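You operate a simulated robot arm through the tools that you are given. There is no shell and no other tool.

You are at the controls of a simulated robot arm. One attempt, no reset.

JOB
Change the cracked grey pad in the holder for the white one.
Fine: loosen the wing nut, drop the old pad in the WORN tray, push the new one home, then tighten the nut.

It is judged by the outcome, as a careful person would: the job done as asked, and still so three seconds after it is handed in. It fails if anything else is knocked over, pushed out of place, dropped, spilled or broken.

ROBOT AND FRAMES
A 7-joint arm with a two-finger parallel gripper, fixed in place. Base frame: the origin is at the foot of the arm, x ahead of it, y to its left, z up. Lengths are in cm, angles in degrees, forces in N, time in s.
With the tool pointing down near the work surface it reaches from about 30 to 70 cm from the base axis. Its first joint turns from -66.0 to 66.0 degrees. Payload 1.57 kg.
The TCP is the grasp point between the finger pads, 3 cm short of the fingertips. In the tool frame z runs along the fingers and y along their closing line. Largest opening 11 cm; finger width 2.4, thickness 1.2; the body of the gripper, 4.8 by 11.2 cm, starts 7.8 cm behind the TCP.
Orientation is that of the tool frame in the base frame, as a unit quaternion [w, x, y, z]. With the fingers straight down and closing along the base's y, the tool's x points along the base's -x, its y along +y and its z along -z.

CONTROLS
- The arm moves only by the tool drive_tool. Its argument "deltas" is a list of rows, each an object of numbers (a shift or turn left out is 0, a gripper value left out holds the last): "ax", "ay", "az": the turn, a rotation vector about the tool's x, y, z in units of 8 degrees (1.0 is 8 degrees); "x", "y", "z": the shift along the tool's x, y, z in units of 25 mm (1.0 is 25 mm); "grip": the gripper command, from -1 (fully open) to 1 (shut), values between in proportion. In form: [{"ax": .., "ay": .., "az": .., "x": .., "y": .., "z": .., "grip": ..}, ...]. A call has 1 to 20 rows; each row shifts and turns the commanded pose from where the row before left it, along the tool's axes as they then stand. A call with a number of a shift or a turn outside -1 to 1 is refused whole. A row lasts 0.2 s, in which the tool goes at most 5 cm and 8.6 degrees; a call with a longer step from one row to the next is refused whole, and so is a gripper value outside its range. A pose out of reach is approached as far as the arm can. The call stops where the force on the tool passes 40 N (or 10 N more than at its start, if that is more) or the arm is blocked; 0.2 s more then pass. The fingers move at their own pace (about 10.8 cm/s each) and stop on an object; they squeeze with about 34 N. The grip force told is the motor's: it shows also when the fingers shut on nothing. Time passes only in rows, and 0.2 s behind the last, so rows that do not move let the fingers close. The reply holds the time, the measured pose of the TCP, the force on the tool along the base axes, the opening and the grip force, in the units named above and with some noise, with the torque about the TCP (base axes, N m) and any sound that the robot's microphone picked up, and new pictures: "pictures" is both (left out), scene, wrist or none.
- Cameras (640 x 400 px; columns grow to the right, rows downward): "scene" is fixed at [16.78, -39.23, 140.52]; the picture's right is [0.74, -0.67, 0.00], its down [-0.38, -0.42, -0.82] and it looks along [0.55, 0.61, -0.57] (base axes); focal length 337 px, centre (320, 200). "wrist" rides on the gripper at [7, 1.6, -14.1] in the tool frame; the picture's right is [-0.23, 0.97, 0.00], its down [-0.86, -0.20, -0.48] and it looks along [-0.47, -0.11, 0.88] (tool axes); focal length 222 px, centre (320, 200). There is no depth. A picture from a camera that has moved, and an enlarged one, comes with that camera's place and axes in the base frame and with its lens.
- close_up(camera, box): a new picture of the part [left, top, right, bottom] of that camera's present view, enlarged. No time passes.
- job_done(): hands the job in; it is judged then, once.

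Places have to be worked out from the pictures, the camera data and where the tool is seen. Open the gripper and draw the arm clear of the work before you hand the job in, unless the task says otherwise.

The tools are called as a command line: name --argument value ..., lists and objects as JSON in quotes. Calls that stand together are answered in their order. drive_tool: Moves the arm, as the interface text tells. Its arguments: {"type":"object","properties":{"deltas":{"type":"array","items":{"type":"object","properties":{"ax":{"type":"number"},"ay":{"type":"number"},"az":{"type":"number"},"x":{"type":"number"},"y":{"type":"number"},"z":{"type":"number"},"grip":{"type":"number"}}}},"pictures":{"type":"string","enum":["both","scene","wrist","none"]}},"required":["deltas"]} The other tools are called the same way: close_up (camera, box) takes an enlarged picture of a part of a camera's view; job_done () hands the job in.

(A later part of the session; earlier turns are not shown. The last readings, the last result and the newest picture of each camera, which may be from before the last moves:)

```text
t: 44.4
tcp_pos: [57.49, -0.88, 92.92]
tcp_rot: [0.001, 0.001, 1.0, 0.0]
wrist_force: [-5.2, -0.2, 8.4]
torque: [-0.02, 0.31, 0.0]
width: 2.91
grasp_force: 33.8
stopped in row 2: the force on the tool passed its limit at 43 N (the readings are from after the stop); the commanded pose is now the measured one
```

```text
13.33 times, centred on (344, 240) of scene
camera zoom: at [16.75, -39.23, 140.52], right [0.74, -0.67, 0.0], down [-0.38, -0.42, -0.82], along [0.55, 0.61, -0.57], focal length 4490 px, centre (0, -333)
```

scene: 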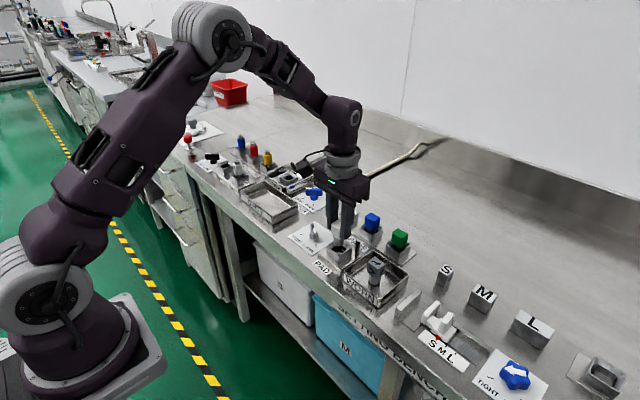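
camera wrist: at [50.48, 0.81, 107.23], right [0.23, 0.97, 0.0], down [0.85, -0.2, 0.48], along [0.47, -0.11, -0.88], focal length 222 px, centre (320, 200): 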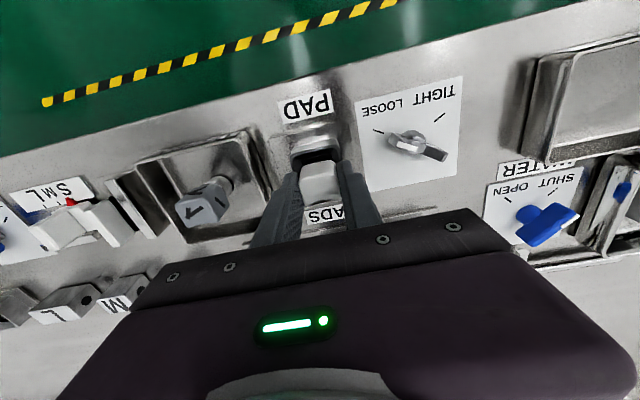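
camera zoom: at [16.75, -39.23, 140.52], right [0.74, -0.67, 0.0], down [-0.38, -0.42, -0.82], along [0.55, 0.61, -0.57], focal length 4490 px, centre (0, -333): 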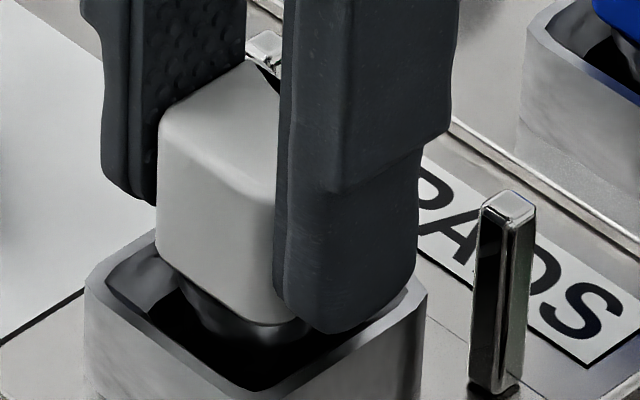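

43 N without moving; camera height says the tool is ~1 mm above where the old pad was gripped, so the fingers aren't on the rim. I release the pad so it can self-centre in the funnel, and look.

drive_tool --deltas '[{"grip": 0.2}, {"grip": 0.2}, {"z": 0}]' --pictures "wrist"

close_up --camera "scene" --box '[320, 225, 368, 255]'

close_up --camera "wrist" --box '[220, 110, 420, 235]'

```text
t: 45.2
tcp_pos: [57.58, -1.0, 92.93]
tcp_rot: [0.002, 0.001, 1.0, 0.0]
wrist_force: [0.0, -0.1, 0.3]
torque: [-0.02, -0.03, 0.0]
width: 4.4
grasp_force: 0.1
camera wrist: at [50.52, 0.81, 107.19], right [0.23, 0.97, 0.0], down [0.85, -0.2, 0.48], along [0.47, -0.11, -0.88], focal length 222 px, centre (320, 200)
```

wrist: 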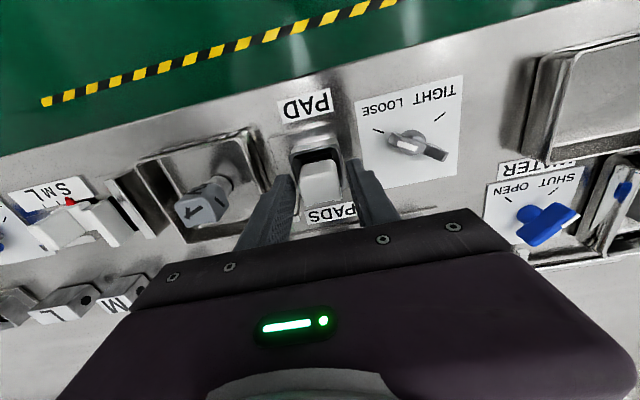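

```text
13.33 times, centred on (344, 240) of scene
camera zoom: at [16.78, -39.23, 140.52], right [0.74, -0.67, 0.0], down [-0.38, -0.42, -0.82], along [0.55, 0.61, -0.57], focal length 4490 px, centre (0, -333)
```

zoom: 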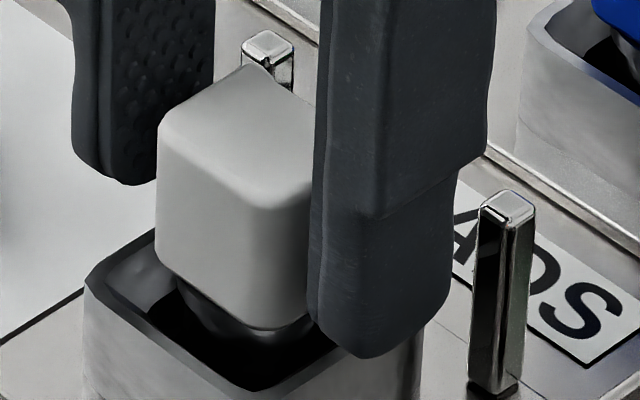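

```text
3.20 times, centred on (320, 172) of wrist
camera zoom: at [50.52, 0.81, 107.19], right [0.23, 0.97, 0.0], down [0.85, -0.2, 0.48], along [0.47, -0.11, -0.88], focal length 711 px, centre (320, 288)
```

zoom: 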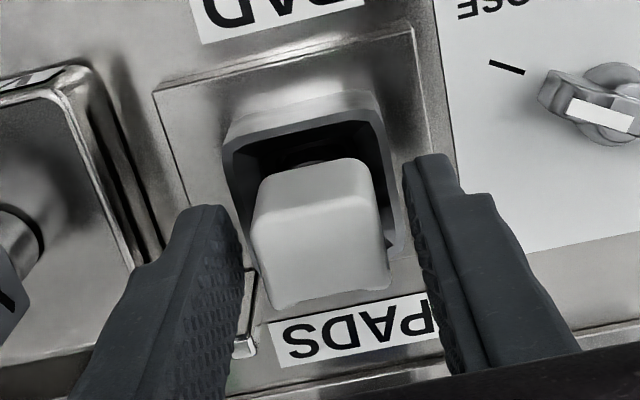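

Released, the pad stands straight and sits within ~1 mm of the old pad's level. To push it home properly I rise, shut the fingers and press down on its top centre.

drive_tool --deltas '[{"z": -0.4}, {"z": -0.6}, {"z": -0.7}, {"grip": 1, "x": 0.08}, {"grip": 1}, {"grip": 1}, {"grip": 1}]' --pictures "both"

close_up --camera "scene" --box '[320, 225, 368, 255]'

close_up --camera "wrist" --box '[220, 110, 420, 235]'

```text
t: 46.8
tcp_pos: [57.38, -0.87, 97.09]
tcp_rot: [0.002, 0.0, 1.0, -0.001]
wrist_force: [-1.3, 0.5, 0.0]
torque: [-0.01, -0.02, 0.01]
width: 0.01
grasp_force: 21.0
camera wrist: at [50.34, 0.8, 111.39], right [0.23, 0.97, 0.0], down [0.85, -0.2, 0.48], along [0.47, -0.11, -0.88], focal length 222 px, centre (320, 200)
```

scene: 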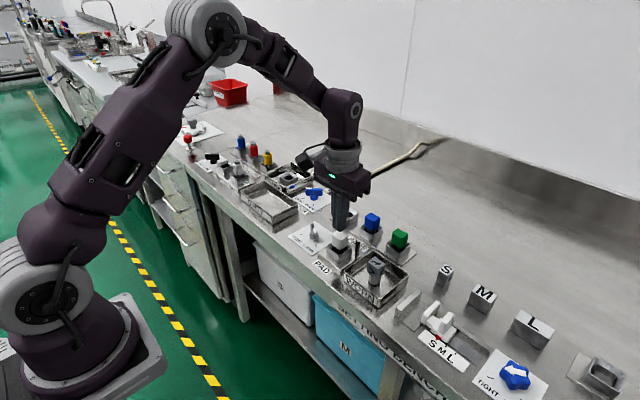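
wrist: 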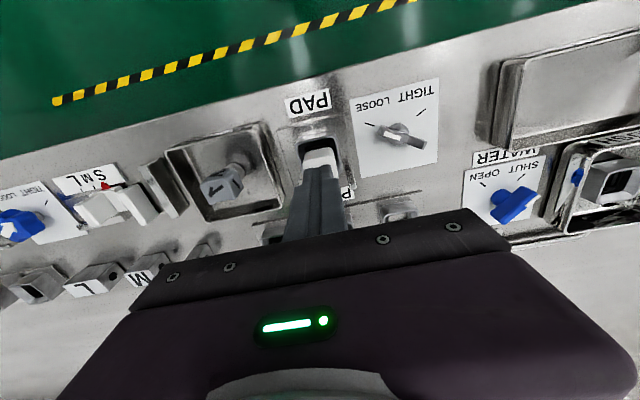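

```text
13.33 times, centred on (344, 240) of scene
camera zoom: at [16.78, -39.23, 140.52], right [0.74, -0.67, 0.0], down [-0.38, -0.42, -0.82], along [0.55, 0.61, -0.57], focal length 4490 px, centre (0, -333)
```

zoom: 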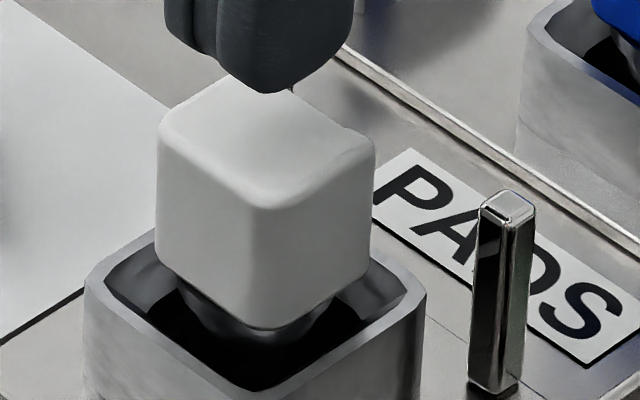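

```text
3.20 times, centred on (320, 172) of wrist
camera zoom: at [50.34, 0.8, 111.39], right [0.23, 0.97, 0.0], down [0.85, -0.2, 0.48], along [0.47, -0.11, -0.88], focal length 711 px, centre (320, 288)
```

zoom: 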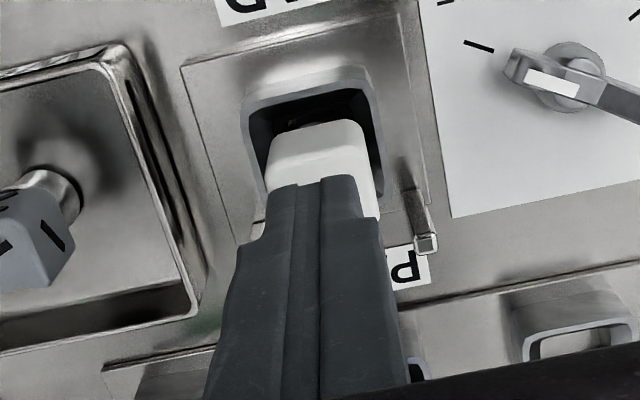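

The pad stands upright, the front edges ~1 mm higher than the old one's. I press down on top with shut fingers in small steps.

drive_tool --deltas '[{"z": 0.3}, {"z": 0.2}, {"z": 0.05}, {"z": 0.05}, {"z": 0.04}, {"z": 0.04}, {"z": 0.03}, {"z": 0.03}, {"z": 0.03}, {"z": 0.03}]' --pictures "none"

close_up --camera "scene" --box '[320, 225, 368, 255]'

```text
t: 49.0
tcp_pos: [57.48, -0.92, 95.39]
tcp_rot: [0.003, 0.001, 1.0, 0.001]
wrist_force: [-5.3, 0.4, 11.5]
torque: [0.04, 0.29, -0.01]
width: 0.0
grasp_force: 21.5
stopped in row 10: the force on the tool passed its limit at 43 N (the readings are from after the stop); the commanded pose is now the measured one
```

```text
13.33 times, centred on (344, 240) of scene
camera zoom: at [16.74, -39.23, 140.53], right [0.74, -0.67, 0.0], down [-0.38, -0.42, -0.82], along [0.55, 0.61, -0.57], focal length 4490 px, centre (0, -333)
```

zoom: 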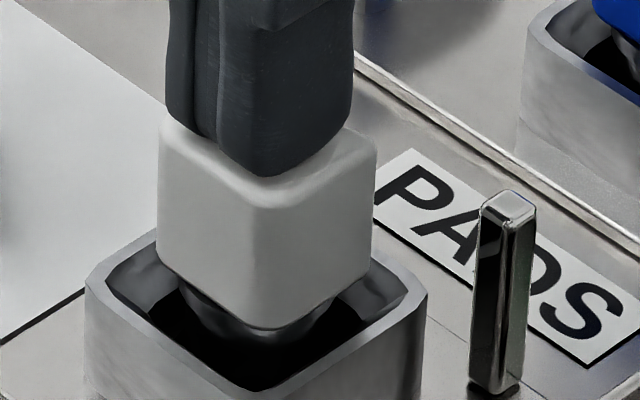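

43 N from above and no sound or movement yet. I keep pressing, building the load in finer steps to see whether it clicks or moves further.

drive_tool --deltas '[{"z": 0.01}, {"z": 0.01}, {"z": 0.005}, {"z": 0}, {"z": 0}]' --pictures "none"

```text
t: 50.4
tcp_pos: [57.48, -0.84, 95.39]
tcp_rot: [0.003, 0.002, 1.0, 0.001]
wrist_force: [-5.4, 0.6, 10.9]
torque: [0.01, 0.29, -0.01]
width: 0.01
grasp_force: 21.5
stopped in row 5: the force on the tool passed its limit at 40 N (the readings are from after the stop); the commanded pose is now the measured one
```

I hold at a steady ~33 N first so that the next call can go slightly higher.

drive_tool --deltas '[{"z": 0.01}, {"z": 0.008}, {"z": 0}, {"z": 0}]' --pictures "wrist"

close_up --camera "wrist" --box '[260, 110, 380, 185]'

```text
t: 51.4
tcp_pos: [57.34, -0.93, 95.4]
tcp_rot: [0.004, 0.0, 1.0, 0.0]
wrist_force: [-13.8, 1.4, 26.1]
torque: [0.0, 0.65, -0.02]
width: 0.0
grasp_force: 20.9
camera wrist: at [50.33, 0.78, 109.61], right [0.23, 0.97, 0.0], down [0.85, -0.2, 0.49], along [0.47, -0.11, -0.87], focal length 222 px, centre (320, 200)
```

wrist: 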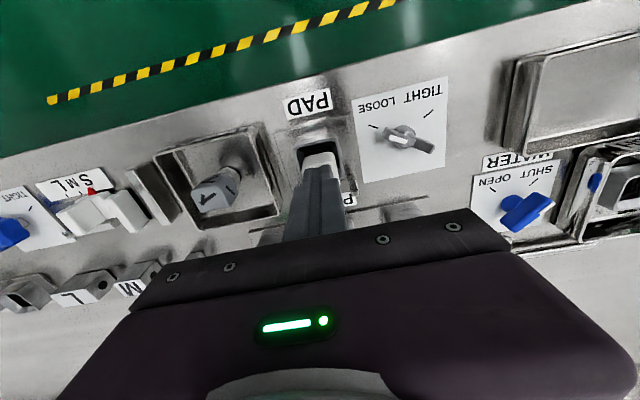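

```text
5.33 times, centred on (320, 148) of wrist
camera zoom: at [50.33, 0.78, 109.61], right [0.23, 0.97, 0.0], down [0.85, -0.2, 0.49], along [0.47, -0.11, -0.87], focal length 1185 px, centre (320, 480)
```

zoom: 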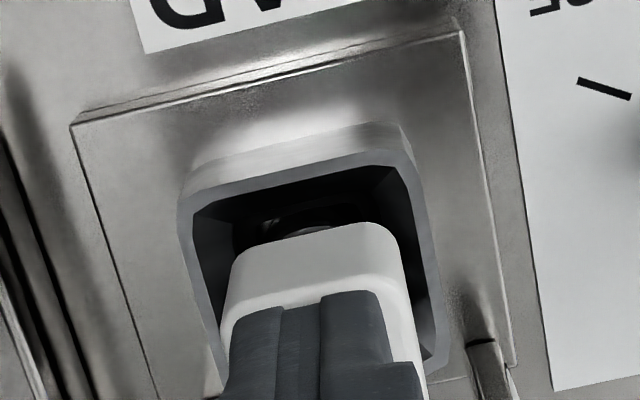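

No further movement. I back off upward so I can compare the pad's level with the old pad's in identical unobstructed framing.

drive_tool --deltas '[{"z": -0.1}, {"z": -0.5}, {"z": -0.8}, {"z": -0.8}, {"z": -0.8}, {"y": 0.9, "grip": 0.2}, {"y": 0.9}, {"y": 0.9}, {"y": 0.8}, {"y": 0}]' --pictures "both"

close_up --camera "scene" --box '[285, 215, 365, 265]'

close_up --camera "scene" --box '[320, 225, 368, 255]'

close_up --camera "scene" --box '[330, 230, 362, 250]'

```text
t: 53.6
tcp_pos: [57.5, 7.89, 102.83]
tcp_rot: [0.004, 0.0, 1.0, 0.0]
wrist_force: [0.0, 0.1, 0.4]
torque: [-0.01, 0.01, 0.02]
width: 4.41
grasp_force: 0.0
camera wrist: at [50.4, 9.58, 117.05], right [0.23, 0.97, 0.0], down [0.85, -0.2, 0.49], along [0.47, -0.11, -0.87], focal length 222 px, centre (320, 200)
```

scene: 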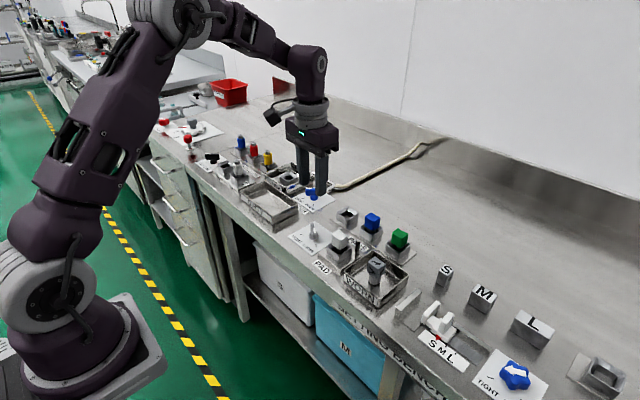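
wrist: 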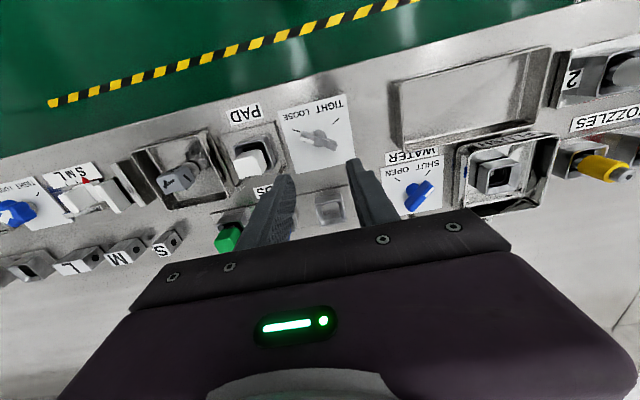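

```text
8.00 times, centred on (325, 240) of scene
camera zoom: at [16.78, -39.23, 140.52], right [0.74, -0.67, 0.0], down [-0.38, -0.42, -0.82], along [0.55, 0.61, -0.57], focal length 2694 px, centre (280, -120)
```

zoom: 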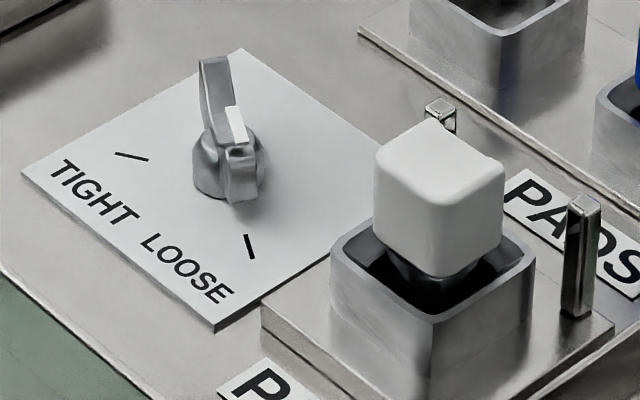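

```text
13.33 times, centred on (344, 240) of scene
camera zoom: at [16.78, -39.23, 140.52], right [0.74, -0.67, 0.0], down [-0.38, -0.42, -0.82], along [0.55, 0.61, -0.57], focal length 4490 px, centre (0, -333)
```

zoom: 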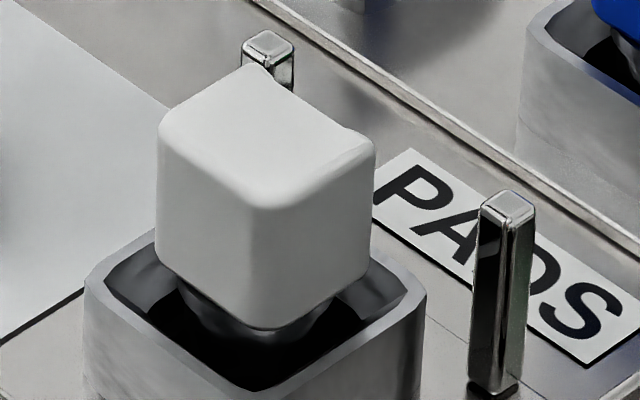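

```text
16.00 times, centred on (346, 240) of scene
camera zoom: at [16.78, -39.23, 140.52], right [0.74, -0.67, 0.0], down [-0.38, -0.42, -0.82], along [0.55, 0.61, -0.57], focal length 5388 px, centre (-96, -440)
```

zoom: 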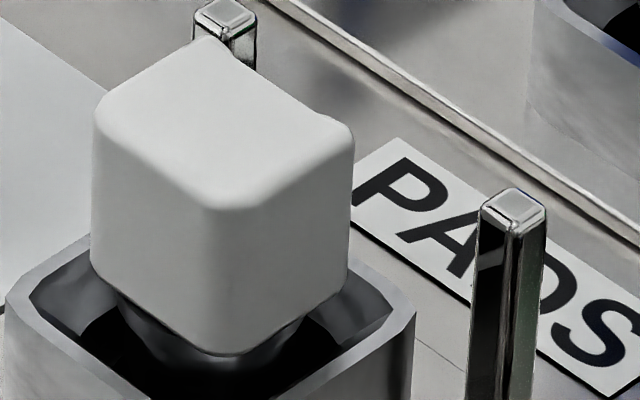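

The white pad looks ~1 mm higher than the old one was. I check whether the two pads simply differ in size by zooming on the old pad in the tray and on the white pad at the same scale.

close_up --camera "scene" --box '[360, 253, 392, 273]'

close_up --camera "scene" --box '[360, 265, 392, 285]'

close_up --camera "scene" --box '[324, 235, 356, 255]'

close_up --camera "wrist" --box '[220, 110, 300, 190]'

```text
16.00 times, centred on (376, 263) of scene
camera zoom: at [16.78, -39.23, 140.52], right [0.74, -0.67, 0.0], down [-0.38, -0.42, -0.82], along [0.55, 0.61, -0.57], focal length 5388 px, centre (-576, -808)
```

zoom: 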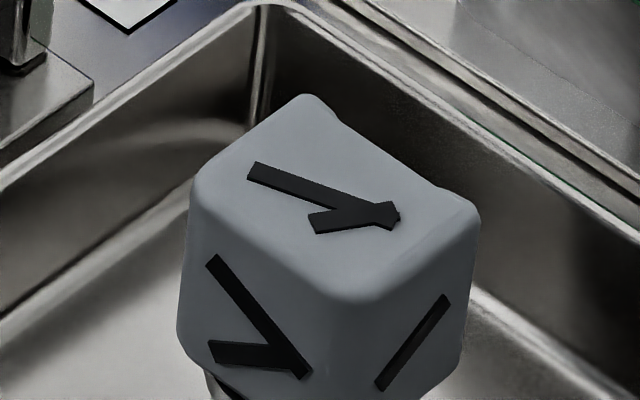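

```text
16.00 times, centred on (376, 275) of scene
camera zoom: at [16.78, -39.23, 140.52], right [0.74, -0.67, 0.0], down [-0.38, -0.42, -0.82], along [0.55, 0.61, -0.57], focal length 5388 px, centre (-576, -1000)
```

zoom: 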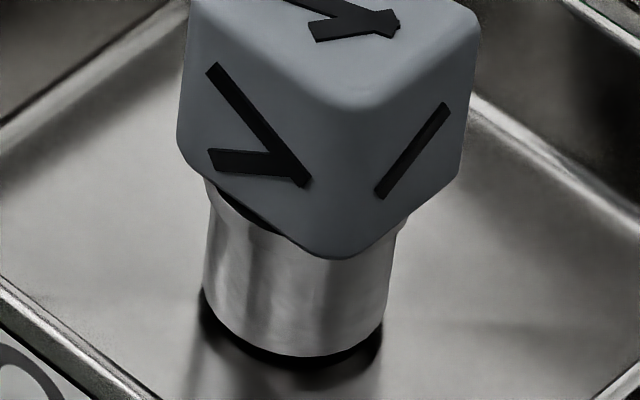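

```text
16.00 times, centred on (340, 245) of scene
camera zoom: at [16.78, -39.23, 140.52], right [0.74, -0.67, 0.0], down [-0.38, -0.42, -0.82], along [0.55, 0.61, -0.57], focal length 5388 px, centre (0, -520)
```

zoom: 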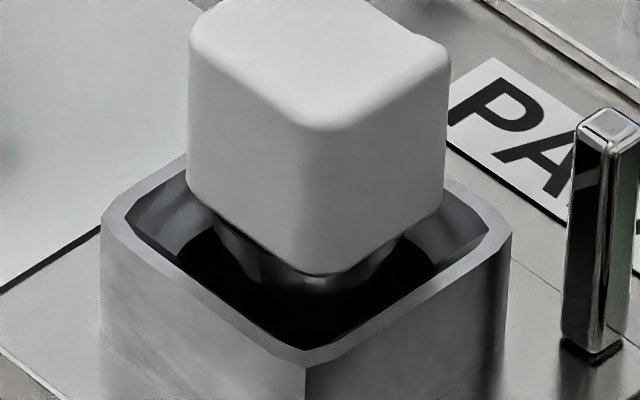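

```text
5.00 times, centred on (260, 150) of wrist
camera zoom: at [50.4, 9.58, 117.05], right [0.23, 0.97, 0.0], down [0.85, -0.2, 0.49], along [0.47, -0.11, -0.87], focal length 1111 px, centre (620, 450)
```

zoom: 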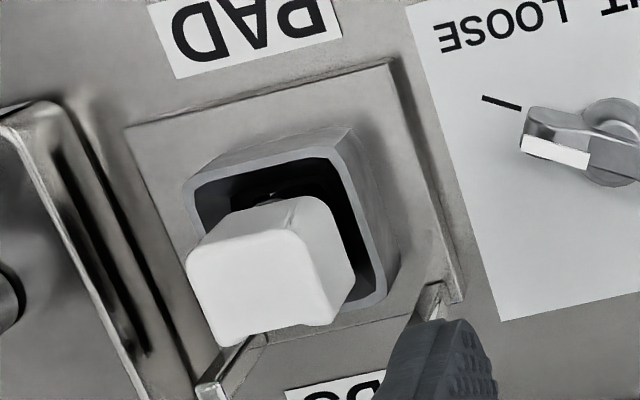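

Side by side, the white pad is seated concentrically and its underside is level with the old one's within <1 mm (new pad body is slightly taller), and it met a rigid stop under 43 N, so it is home. Next the nut: I straighten the small tool tilt and look at the nut from above.

drive_tool --deltas '[{"ay": 0.057}, {"z": 0}]' --pictures "wrist"

close_up --camera "wrist" --box '[270, 90, 366, 150]'

close_up --camera "scene" --box '[290, 213, 338, 243]'

```text
t: 54.2
tcp_pos: [57.55, 7.79, 102.77]
tcp_rot: [0.0, -0.001, 1.0, 0.0]
wrist_force: [-0.8, 0.2, -0.2]
torque: [0.0, -0.02, 0.01]
width: 4.4
grasp_force: 0.1
camera wrist: at [50.46, 9.57, 117.09], right [0.23, 0.97, 0.0], down [0.86, -0.2, 0.48], along [0.47, -0.11, -0.88], focal length 222 px, centre (320, 200)
```

wrist: 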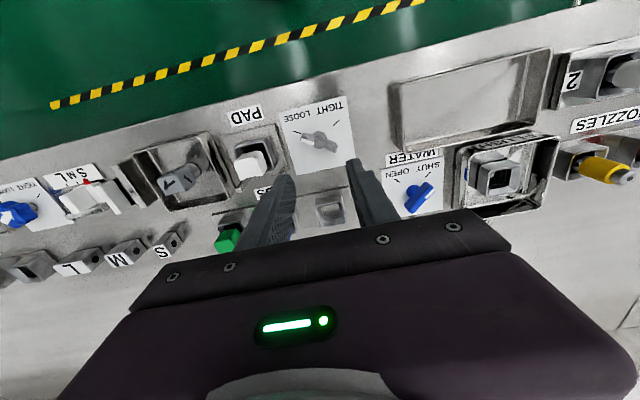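

```text
6.67 times, centred on (318, 120) of wrist
camera zoom: at [50.46, 9.57, 117.09], right [0.23, 0.97, 0.0], down [0.86, -0.2, 0.48], along [0.47, -0.11, -0.88], focal length 1481 px, centre (333, 733)
```

zoom: 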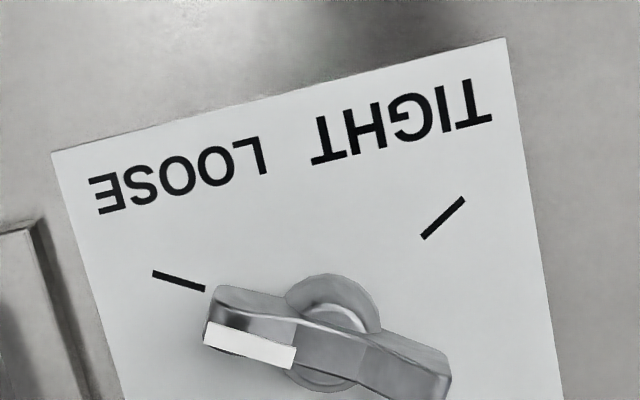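

```text
13.33 times, centred on (314, 228) of scene
camera zoom: at [16.78, -39.23, 140.52], right [0.74, -0.67, 0.0], down [-0.38, -0.42, -0.82], along [0.55, 0.61, -0.57], focal length 4490 px, centre (400, -173)
```

zoom: 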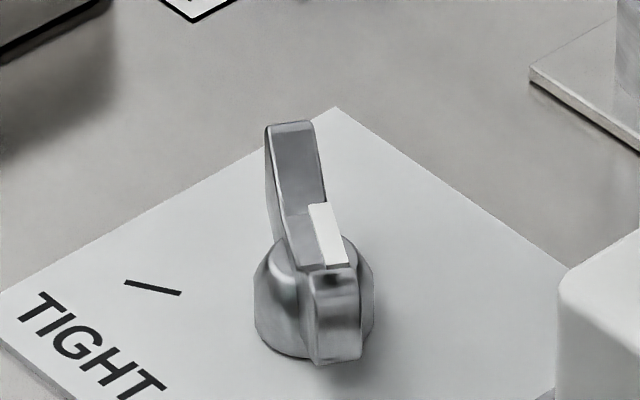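

The nut axis computes to (57.42,7.82), right under the TCP, pointer at ~240.8°. I turn the tool +60.5° (counter-clockwise from above) to match the wing and descend with fingers 4.4 cm apart.

drive_tool --deltas '[{"az": -0.945}, {"az": -0.945}, {"az": -0.945}, {"az": -0.945}, {"az": -0.945}, {"az": -0.945}, {"az": -0.945}, {"az": -0.945}, {"z": 0.8}, {"z": 0.9}, {"z": 0.9}, {"z": 0.9}, {"z": 0.7}, {"z": 0.44}, {"z": 0}]' --pictures "both"

close_up --camera "wrist" --box '[220, 100, 420, 225]'

close_up --camera "scene" --box '[285, 205, 365, 255]'

```text
t: 57.4
tcp_pos: [57.43, 7.83, 91.05]
tcp_rot: [0.0, -0.503, 0.864, 0.0]
wrist_force: [0.5, 0.7, 0.2]
torque: [0.0, 0.01, -0.02]
width: 4.41
grasp_force: 0.0
camera wrist: at [52.52, 2.62, 105.4], right [-0.74, 0.68, 0.0], down [0.6, 0.65, 0.48], along [0.32, 0.35, -0.88], focal length 222 px, centre (320, 200)
```

scene: 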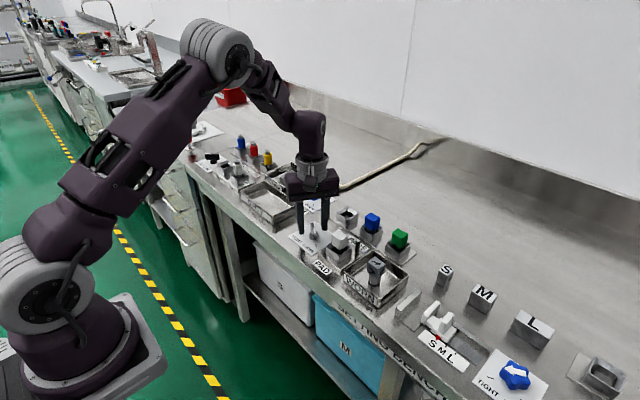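
wrist: 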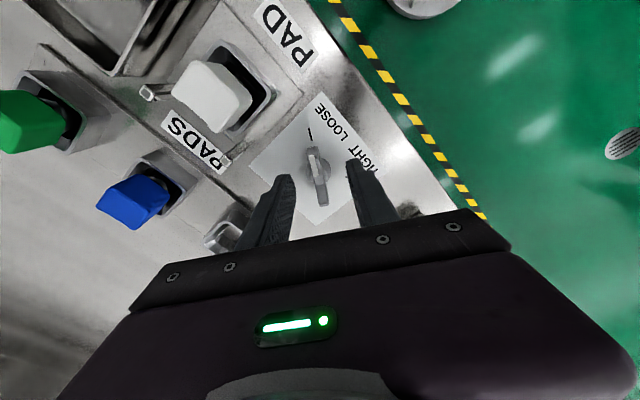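

```text
3.20 times, centred on (320, 162) of wrist
camera zoom: at [52.52, 2.62, 105.4], right [-0.74, 0.68, 0.0], down [0.6, 0.65, 0.48], along [0.32, 0.35, -0.88], focal length 711 px, centre (320, 320)
```

zoom: 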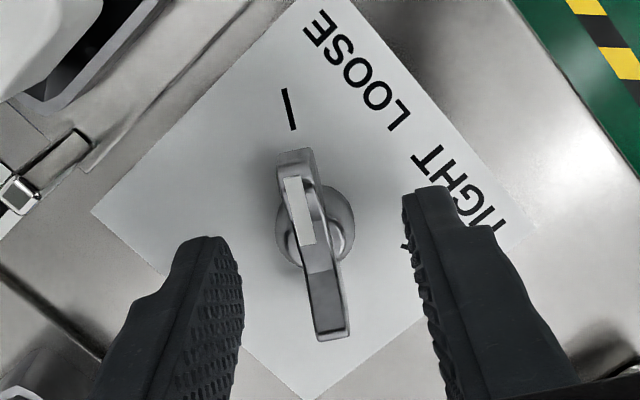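

```text
8.00 times, centred on (325, 230) of scene
camera zoom: at [16.78, -39.23, 140.52], right [0.74, -0.67, 0.0], down [-0.38, -0.42, -0.82], along [0.55, 0.61, -0.57], focal length 2694 px, centre (280, -40)
```

zoom: 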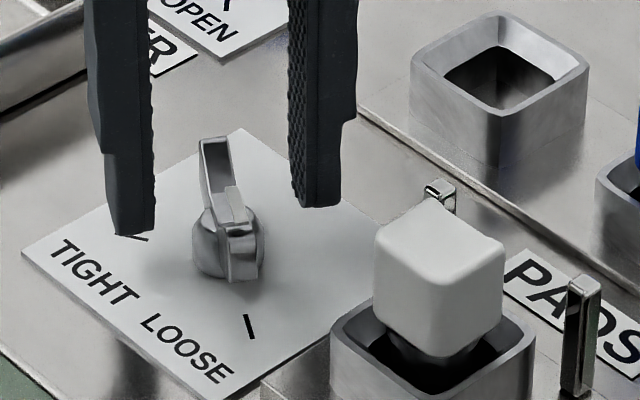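

Fingers straddle the wing evenly at LOOSE, well clear of the new pad. I close on it.

drive_tool --deltas '[{"grip": 1}, {"grip": 1}, {"grip": 1}, {"grip": 1}]' --pictures "wrist"

close_up --camera "wrist" --box '[220, 100, 420, 225]'

```text
t: 58.4
tcp_pos: [57.47, 7.66, 91.21]
tcp_rot: [0.001, -0.503, 0.864, -0.002]
wrist_force: [14.0, -6.8, -6.7]
torque: [0.33, -0.27, -0.37]
width: 0.9
grasp_force: 27.4
camera wrist: at [52.6, 2.56, 105.41], right [-0.73, 0.68, 0.0], down [0.59, 0.65, 0.48], along [0.33, 0.35, -0.88], focal length 222 px, centre (320, 200)
```

wrist: 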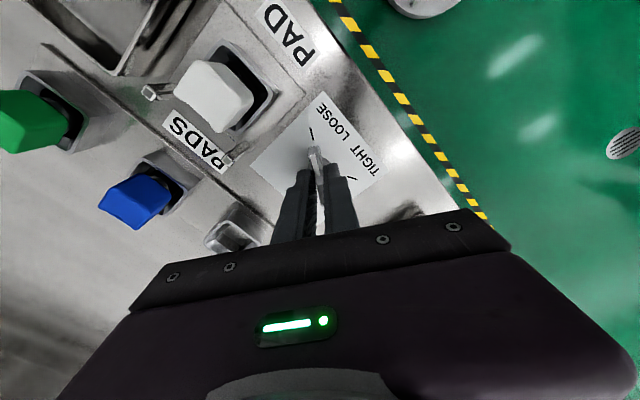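

```text
3.20 times, centred on (320, 162) of wrist
camera zoom: at [52.6, 2.56, 105.41], right [-0.73, 0.68, 0.0], down [0.59, 0.65, 0.48], along [0.33, 0.35, -0.88], focal length 711 px, centre (320, 320)
```

zoom: 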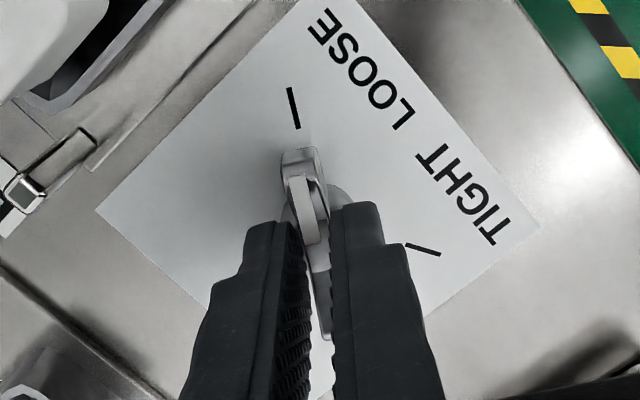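

Gripped (0.90). Side load ~16 N along −tool y (same finger-centre bias as before); I relieve it by 1.3 mm and begin turning clockwise toward TIGHT, with a tiny follow-up shift.

drive_tool --deltas '[{"y": -0.05, "z": -0.01}, {"az": 0.5, "x": 0.004}, {"az": 0.8, "x": 0.006}, {"az": 0.8, "x": 0.006}, {"az": 0.8, "x": 0.006}, {"az": 0.8, "x": 0.006}, {"az": 0.5, "x": 0.004}, {"z": 0}]' --pictures "none"

```text
t: 60.2
tcp_pos: [57.54, 7.79, 91.18]
tcp_rot: [0.0, -0.231, 0.973, 0.0]
wrist_force: [10.9, -8.8, -16.5]
torque: [0.04, -0.63, -0.01]
width: 0.9
grasp_force: 27.3
```

At ~207° now; I ease the command (−y, slightly down) to reduce the 14 N side and 16 N downward loads, then continue.

drive_tool --deltas '[{"y": -0.04, "x": -0.01, "z": 0.02}, {"az": 0.5, "x": 0.004}, {"az": 0.8, "x": 0.006}, {"az": 0.8, "x": 0.006}, {"az": 0.8, "x": 0.006}, {"az": 0.8, "x": 0.006}, {"az": 0.5, "x": 0.004}, {"z": 0}]' --pictures "wrist"

close_up --camera "wrist" --box '[220, 100, 420, 225]'

```text
t: 62.0
tcp_pos: [57.57, 7.77, 91.27]
tcp_rot: [0.0, 0.058, 0.998, 0.0]
wrist_force: [10.2, 8.9, -9.4]
torque: [0.27, -0.01, -0.01]
width: 0.89
grasp_force: 27.6
camera wrist: at [50.76, 10.22, 105.43], right [0.34, 0.94, 0.0], down [0.83, -0.3, 0.48], along [0.45, -0.16, -0.88], focal length 222 px, centre (320, 200)
```

wrist: 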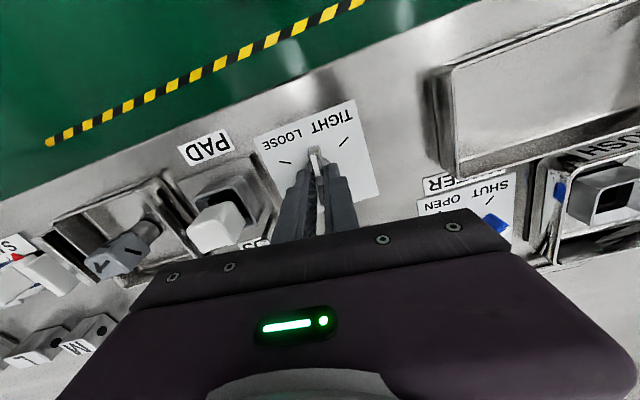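

```text
3.20 times, centred on (320, 162) of wrist
camera zoom: at [50.76, 10.22, 105.43], right [0.34, 0.94, 0.0], down [0.83, -0.3, 0.48], along [0.45, -0.16, -0.88], focal length 711 px, centre (320, 320)
```

zoom: 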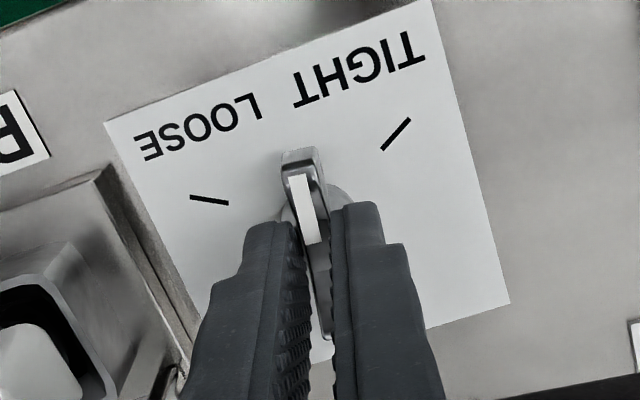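

At ~173°; loads are moderate. I ease them and go on ~40° more.

drive_tool --deltas '[{"y": 0.03, "x": -0.025, "z": 0.012}, {"az": 0.6}, {"az": 0.8}, {"az": 0.8}, {"az": 0.8}, {"az": 0.8}, {"az": 0.7}, {"z": 0}]' --pictures "wrist"

close_up --camera "wrist" --box '[220, 100, 420, 225]'

```text
t: 63.8
tcp_pos: [57.58, 7.72, 91.14]
tcp_rot: [-0.001, 0.366, 0.931, -0.001]
wrist_force: [-16.9, 2.5, 15.2]
torque: [0.18, 0.4, 0.0]
width: 0.88
grasp_force: 27.7
camera wrist: at [53.55, 13.7, 105.39], right [0.83, 0.56, 0.0], down [0.49, -0.73, 0.48], along [0.27, -0.4, -0.88], focal length 222 px, centre (320, 200)
```

wrist: 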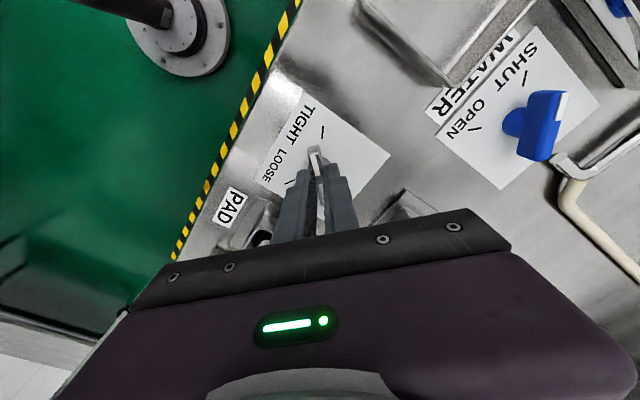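

```text
3.20 times, centred on (320, 162) of wrist
camera zoom: at [53.55, 13.7, 105.39], right [0.83, 0.56, 0.0], down [0.49, -0.73, 0.48], along [0.27, -0.4, -0.88], focal length 711 px, centre (320, 320)
```

zoom: 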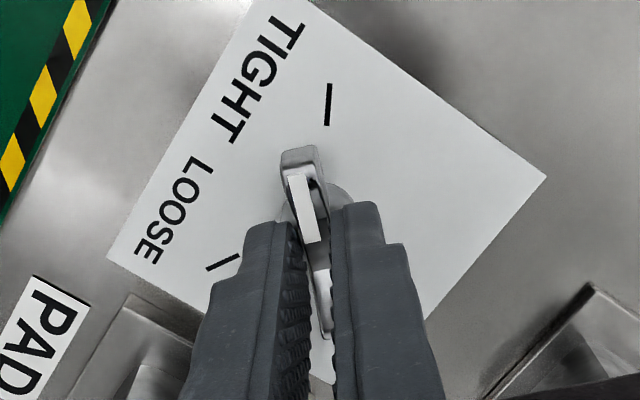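

At ~137°, 19–20° to go. I ease the loads and turn the rest up to the original TIGHT angle (~117°).

drive_tool --deltas '[{"y": -0.03, "x": 0.04, "z": -0.018}, {"az": 0.6}, {"az": 0.7}, {"az": 0.6}, {"az": 0.4}, {"az": 0.2}, {"z": 0}]' --pictures "both"

close_up --camera "wrist" --box '[220, 100, 420, 225]'

close_up --camera "scene" --box '[285, 205, 365, 255]'

```text
t: 65.4
tcp_pos: [57.5, 7.67, 91.19]
tcp_rot: [0.0, 0.521, 0.854, -0.001]
wrist_force: [4.0, -8.9, -19.0]
torque: [-0.13, -0.31, 0.7]
width: 0.98
grasp_force: 28.0
camera wrist: at [55.77, 14.72, 105.42], right [0.97, 0.24, 0.0], down [0.21, -0.85, 0.48], along [0.12, -0.47, -0.88], focal length 222 px, centre (320, 200)
```

scene: 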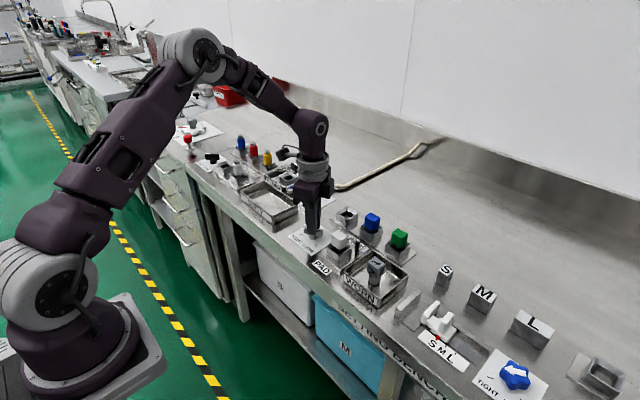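
wrist: 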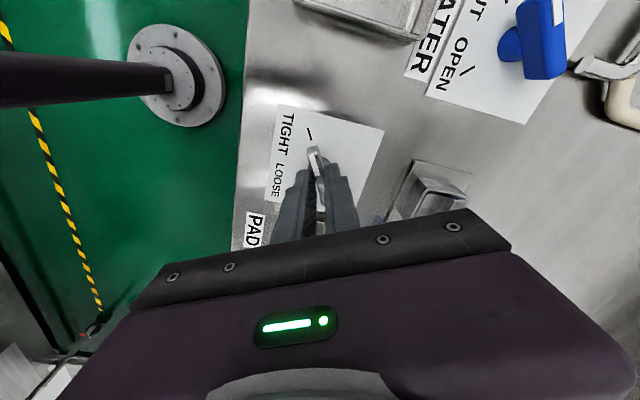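

```text
3.20 times, centred on (320, 162) of wrist
camera zoom: at [55.77, 14.72, 105.42], right [0.97, 0.24, 0.0], down [0.21, -0.85, 0.48], along [0.12, -0.47, -0.88], focal length 711 px, centre (320, 320)
```

zoom: 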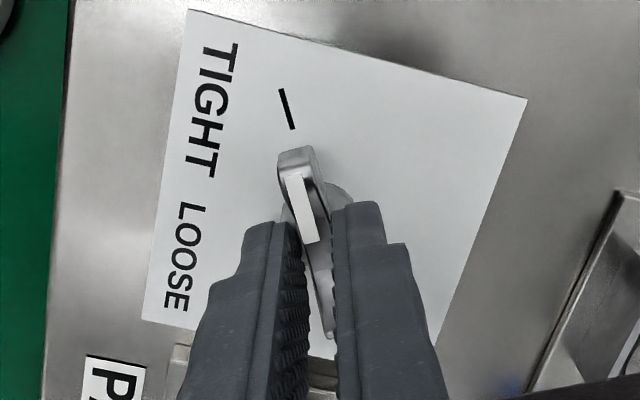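

```text
8.00 times, centred on (325, 230) of scene
camera zoom: at [16.82, -39.25, 140.51], right [0.74, -0.67, 0.0], down [-0.38, -0.42, -0.82], along [0.55, 0.61, -0.57], focal length 2694 px, centre (280, -40)
```

zoom: 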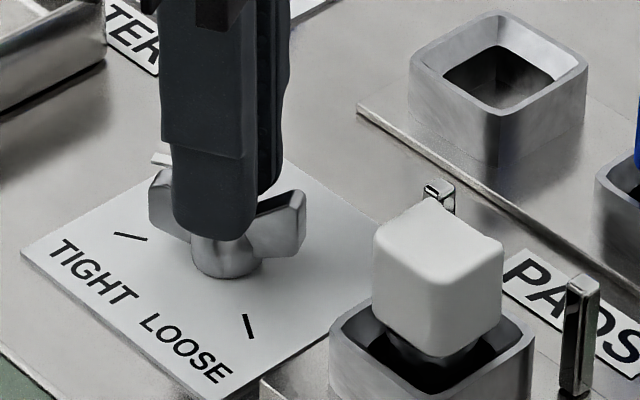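

The wing is back on the TIGHT tick and against its stop: twist load 0.7 N·m, same as the original tight state. I open, rise, and check.

drive_tool --deltas '[{"grip": 0.2}, {"grip": 0.2}, {"z": -0.4}, {"z": -0.8}, {"z": -0.9}, {"z": -0.9}, {"z": -0.9}, {"z": -0.9}, {"z": 0}]' --pictures "both"

close_up --camera "wrist" --box '[264, 80, 392, 160]'

close_up --camera "scene" --box '[285, 215, 365, 265]'

close_up --camera "scene" --box '[320, 225, 368, 255]'

```text
t: 67.4
tcp_pos: [57.45, 7.74, 103.27]
tcp_rot: [0.0, 0.521, 0.854, 0.0]
wrist_force: [0.2, 0.7, 0.6]
torque: [0.02, -0.01, 0.0]
width: 4.41
grasp_force: 0.0
camera wrist: at [55.55, 14.8, 117.49], right [0.97, 0.24, 0.0], down [0.21, -0.85, 0.48], along [0.12, -0.46, -0.88], focal length 222 px, centre (320, 200)
```

scene: 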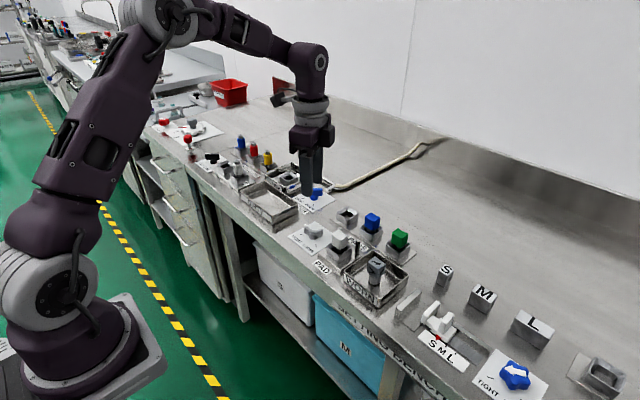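
wrist: 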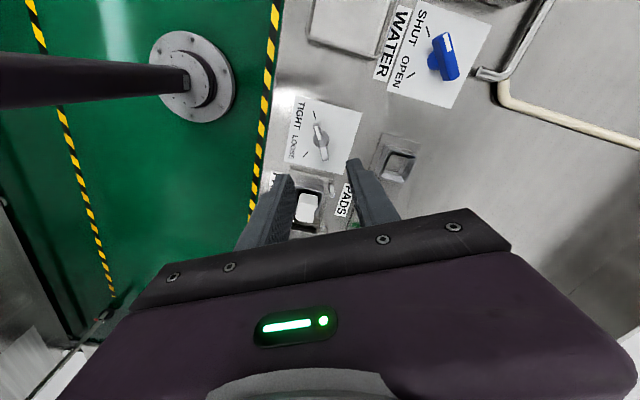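

```text
5.00 times, centred on (328, 120) of wrist
camera zoom: at [55.55, 14.8, 117.49], right [0.97, 0.24, 0.0], down [0.21, -0.85, 0.48], along [0.12, -0.46, -0.88], focal length 1111 px, centre (280, 600)
```

zoom: 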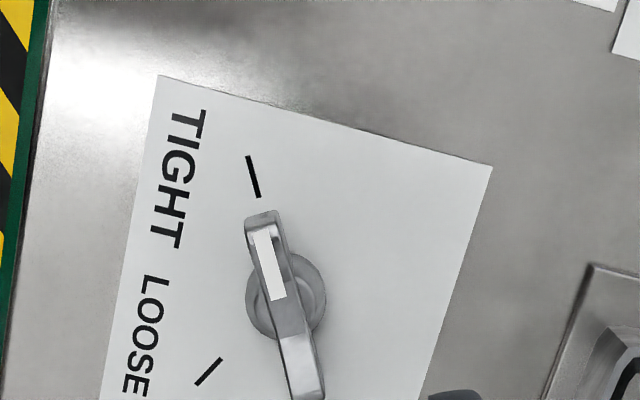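

```text
8.00 times, centred on (325, 240) of scene
camera zoom: at [16.78, -39.23, 140.52], right [0.74, -0.67, 0.0], down [-0.38, -0.42, -0.82], along [0.55, 0.61, -0.57], focal length 2694 px, centre (280, -120)
```

zoom: 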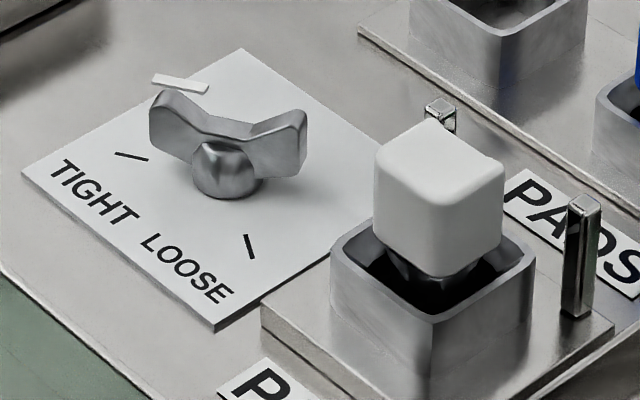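

```text
13.33 times, centred on (344, 240) of scene
camera zoom: at [16.78, -39.23, 140.52], right [0.74, -0.67, 0.0], down [-0.38, -0.42, -0.82], along [0.55, 0.61, -0.57], focal length 4490 px, centre (0, -333)
```

zoom: 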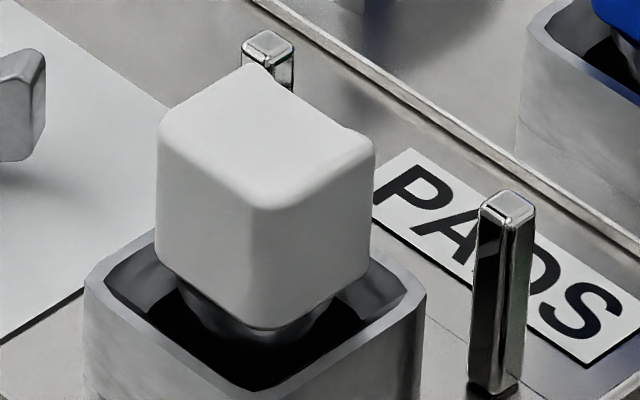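

The nut is exactly back at TIGHT and the white pad is unchanged. As a careful check that it is really clamped home, I go back over the pad for a very light tug test.

drive_tool --deltas '[{"az": -0.981}, {"az": -0.981}, {"az": -0.981}, {"az": -0.981}, {"az": -0.981}, {"az": -0.981}, {"az": -0.981}, {"az": -0.981}, {"y": -0.86}, {"y": -0.86}, {"y": -0.86}, {"y": -0.86}, {"z": 0.6, "grip": 0}, {"z": 0.8}, {"z": 0.8}, {"z": 0.8}, {"z": 0.6}, {"z": 0.48}, {"z": 0}]' --pictures "both"

close_up --camera "wrist" --box '[220, 110, 420, 235]'

close_up --camera "scene" --box '[304, 210, 384, 260]'

```text
t: 71.4
tcp_pos: [57.37, -0.94, 92.88]
tcp_rot: [0.0, 0.0, 1.0, 0.0]
wrist_force: [0.0, -0.1, -0.2]
torque: [0.02, 0.03, -0.03]
width: 5.5
grasp_force: 0.0
camera wrist: at [50.4, 0.78, 107.17], right [0.23, 0.97, 0.0], down [0.86, -0.2, 0.48], along [0.47, -0.11, -0.88], focal length 222 px, centre (320, 200)
```

scene: 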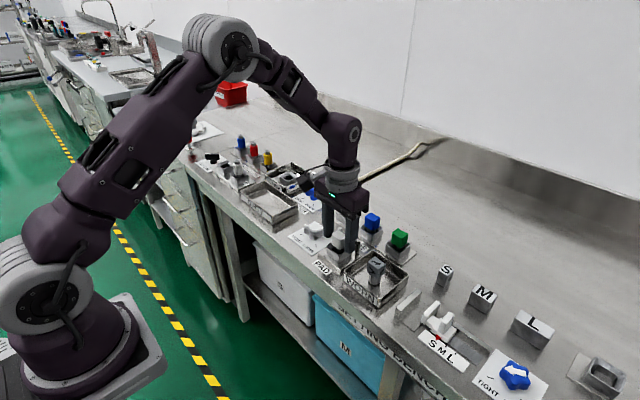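
wrist: 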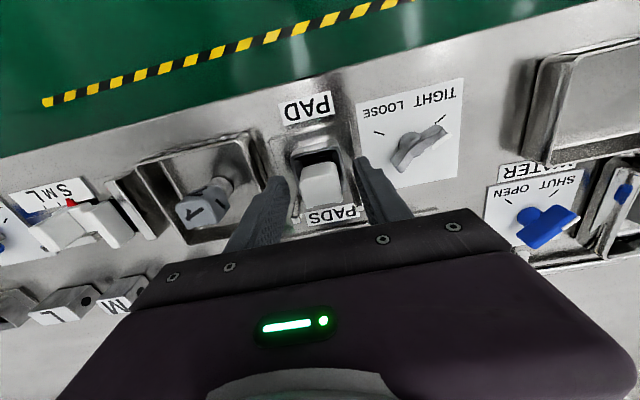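

```text
3.20 times, centred on (320, 172) of wrist
camera zoom: at [50.4, 0.78, 107.17], right [0.23, 0.97, 0.0], down [0.86, -0.2, 0.48], along [0.47, -0.11, -0.88], focal length 711 px, centre (320, 288)
```

zoom: 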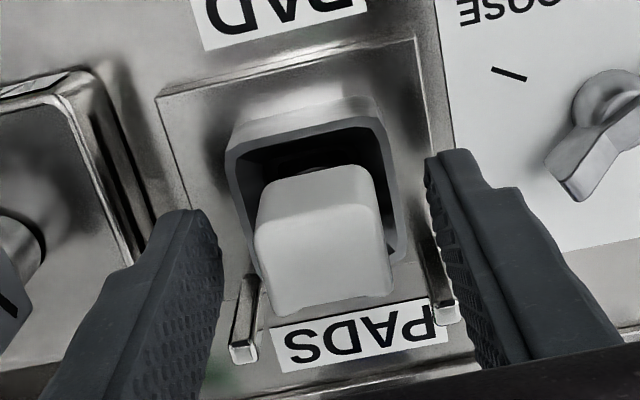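

```text
8.00 times, centred on (344, 235) of scene
camera zoom: at [16.78, -39.23, 140.52], right [0.74, -0.67, 0.0], down [-0.38, -0.42, -0.82], along [0.55, 0.61, -0.57], focal length 2694 px, centre (128, -80)
```

zoom: 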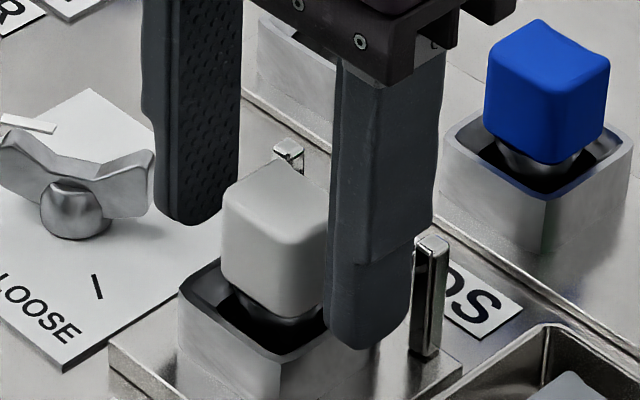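

The pad's position matches the old pad's in the same view. I close on it and relieve the usual finger-centre bias, then tug up by only 0.3 mm.

drive_tool --deltas '[{"grip": 1}, {"grip": 1}, {"grip": 1}, {"y": -0.02}, {"z": 0}]' --pictures "none"

drive_tool --deltas '[{"z": -0.012}, {"z": 0}, {"z": 0}]' --pictures "none"

```text
t: 72.6
tcp_pos: [57.45, -0.92, 92.81]
tcp_rot: [0.0, -0.001, 1.0, 0.0]
wrist_force: [1.9, 4.9, -5.6]
torque: [0.17, -0.11, -0.05]
width: 2.96
grasp_force: 34.2
```

```text
t: 73.4
tcp_pos: [57.31, -0.93, 92.92]
tcp_rot: [0.0, -0.001, 1.0, 0.0]
wrist_force: [3.5, 8.6, -15.2]
torque: [0.28, -0.13, 0.0]
width: 2.92
grasp_force: 34.5
```

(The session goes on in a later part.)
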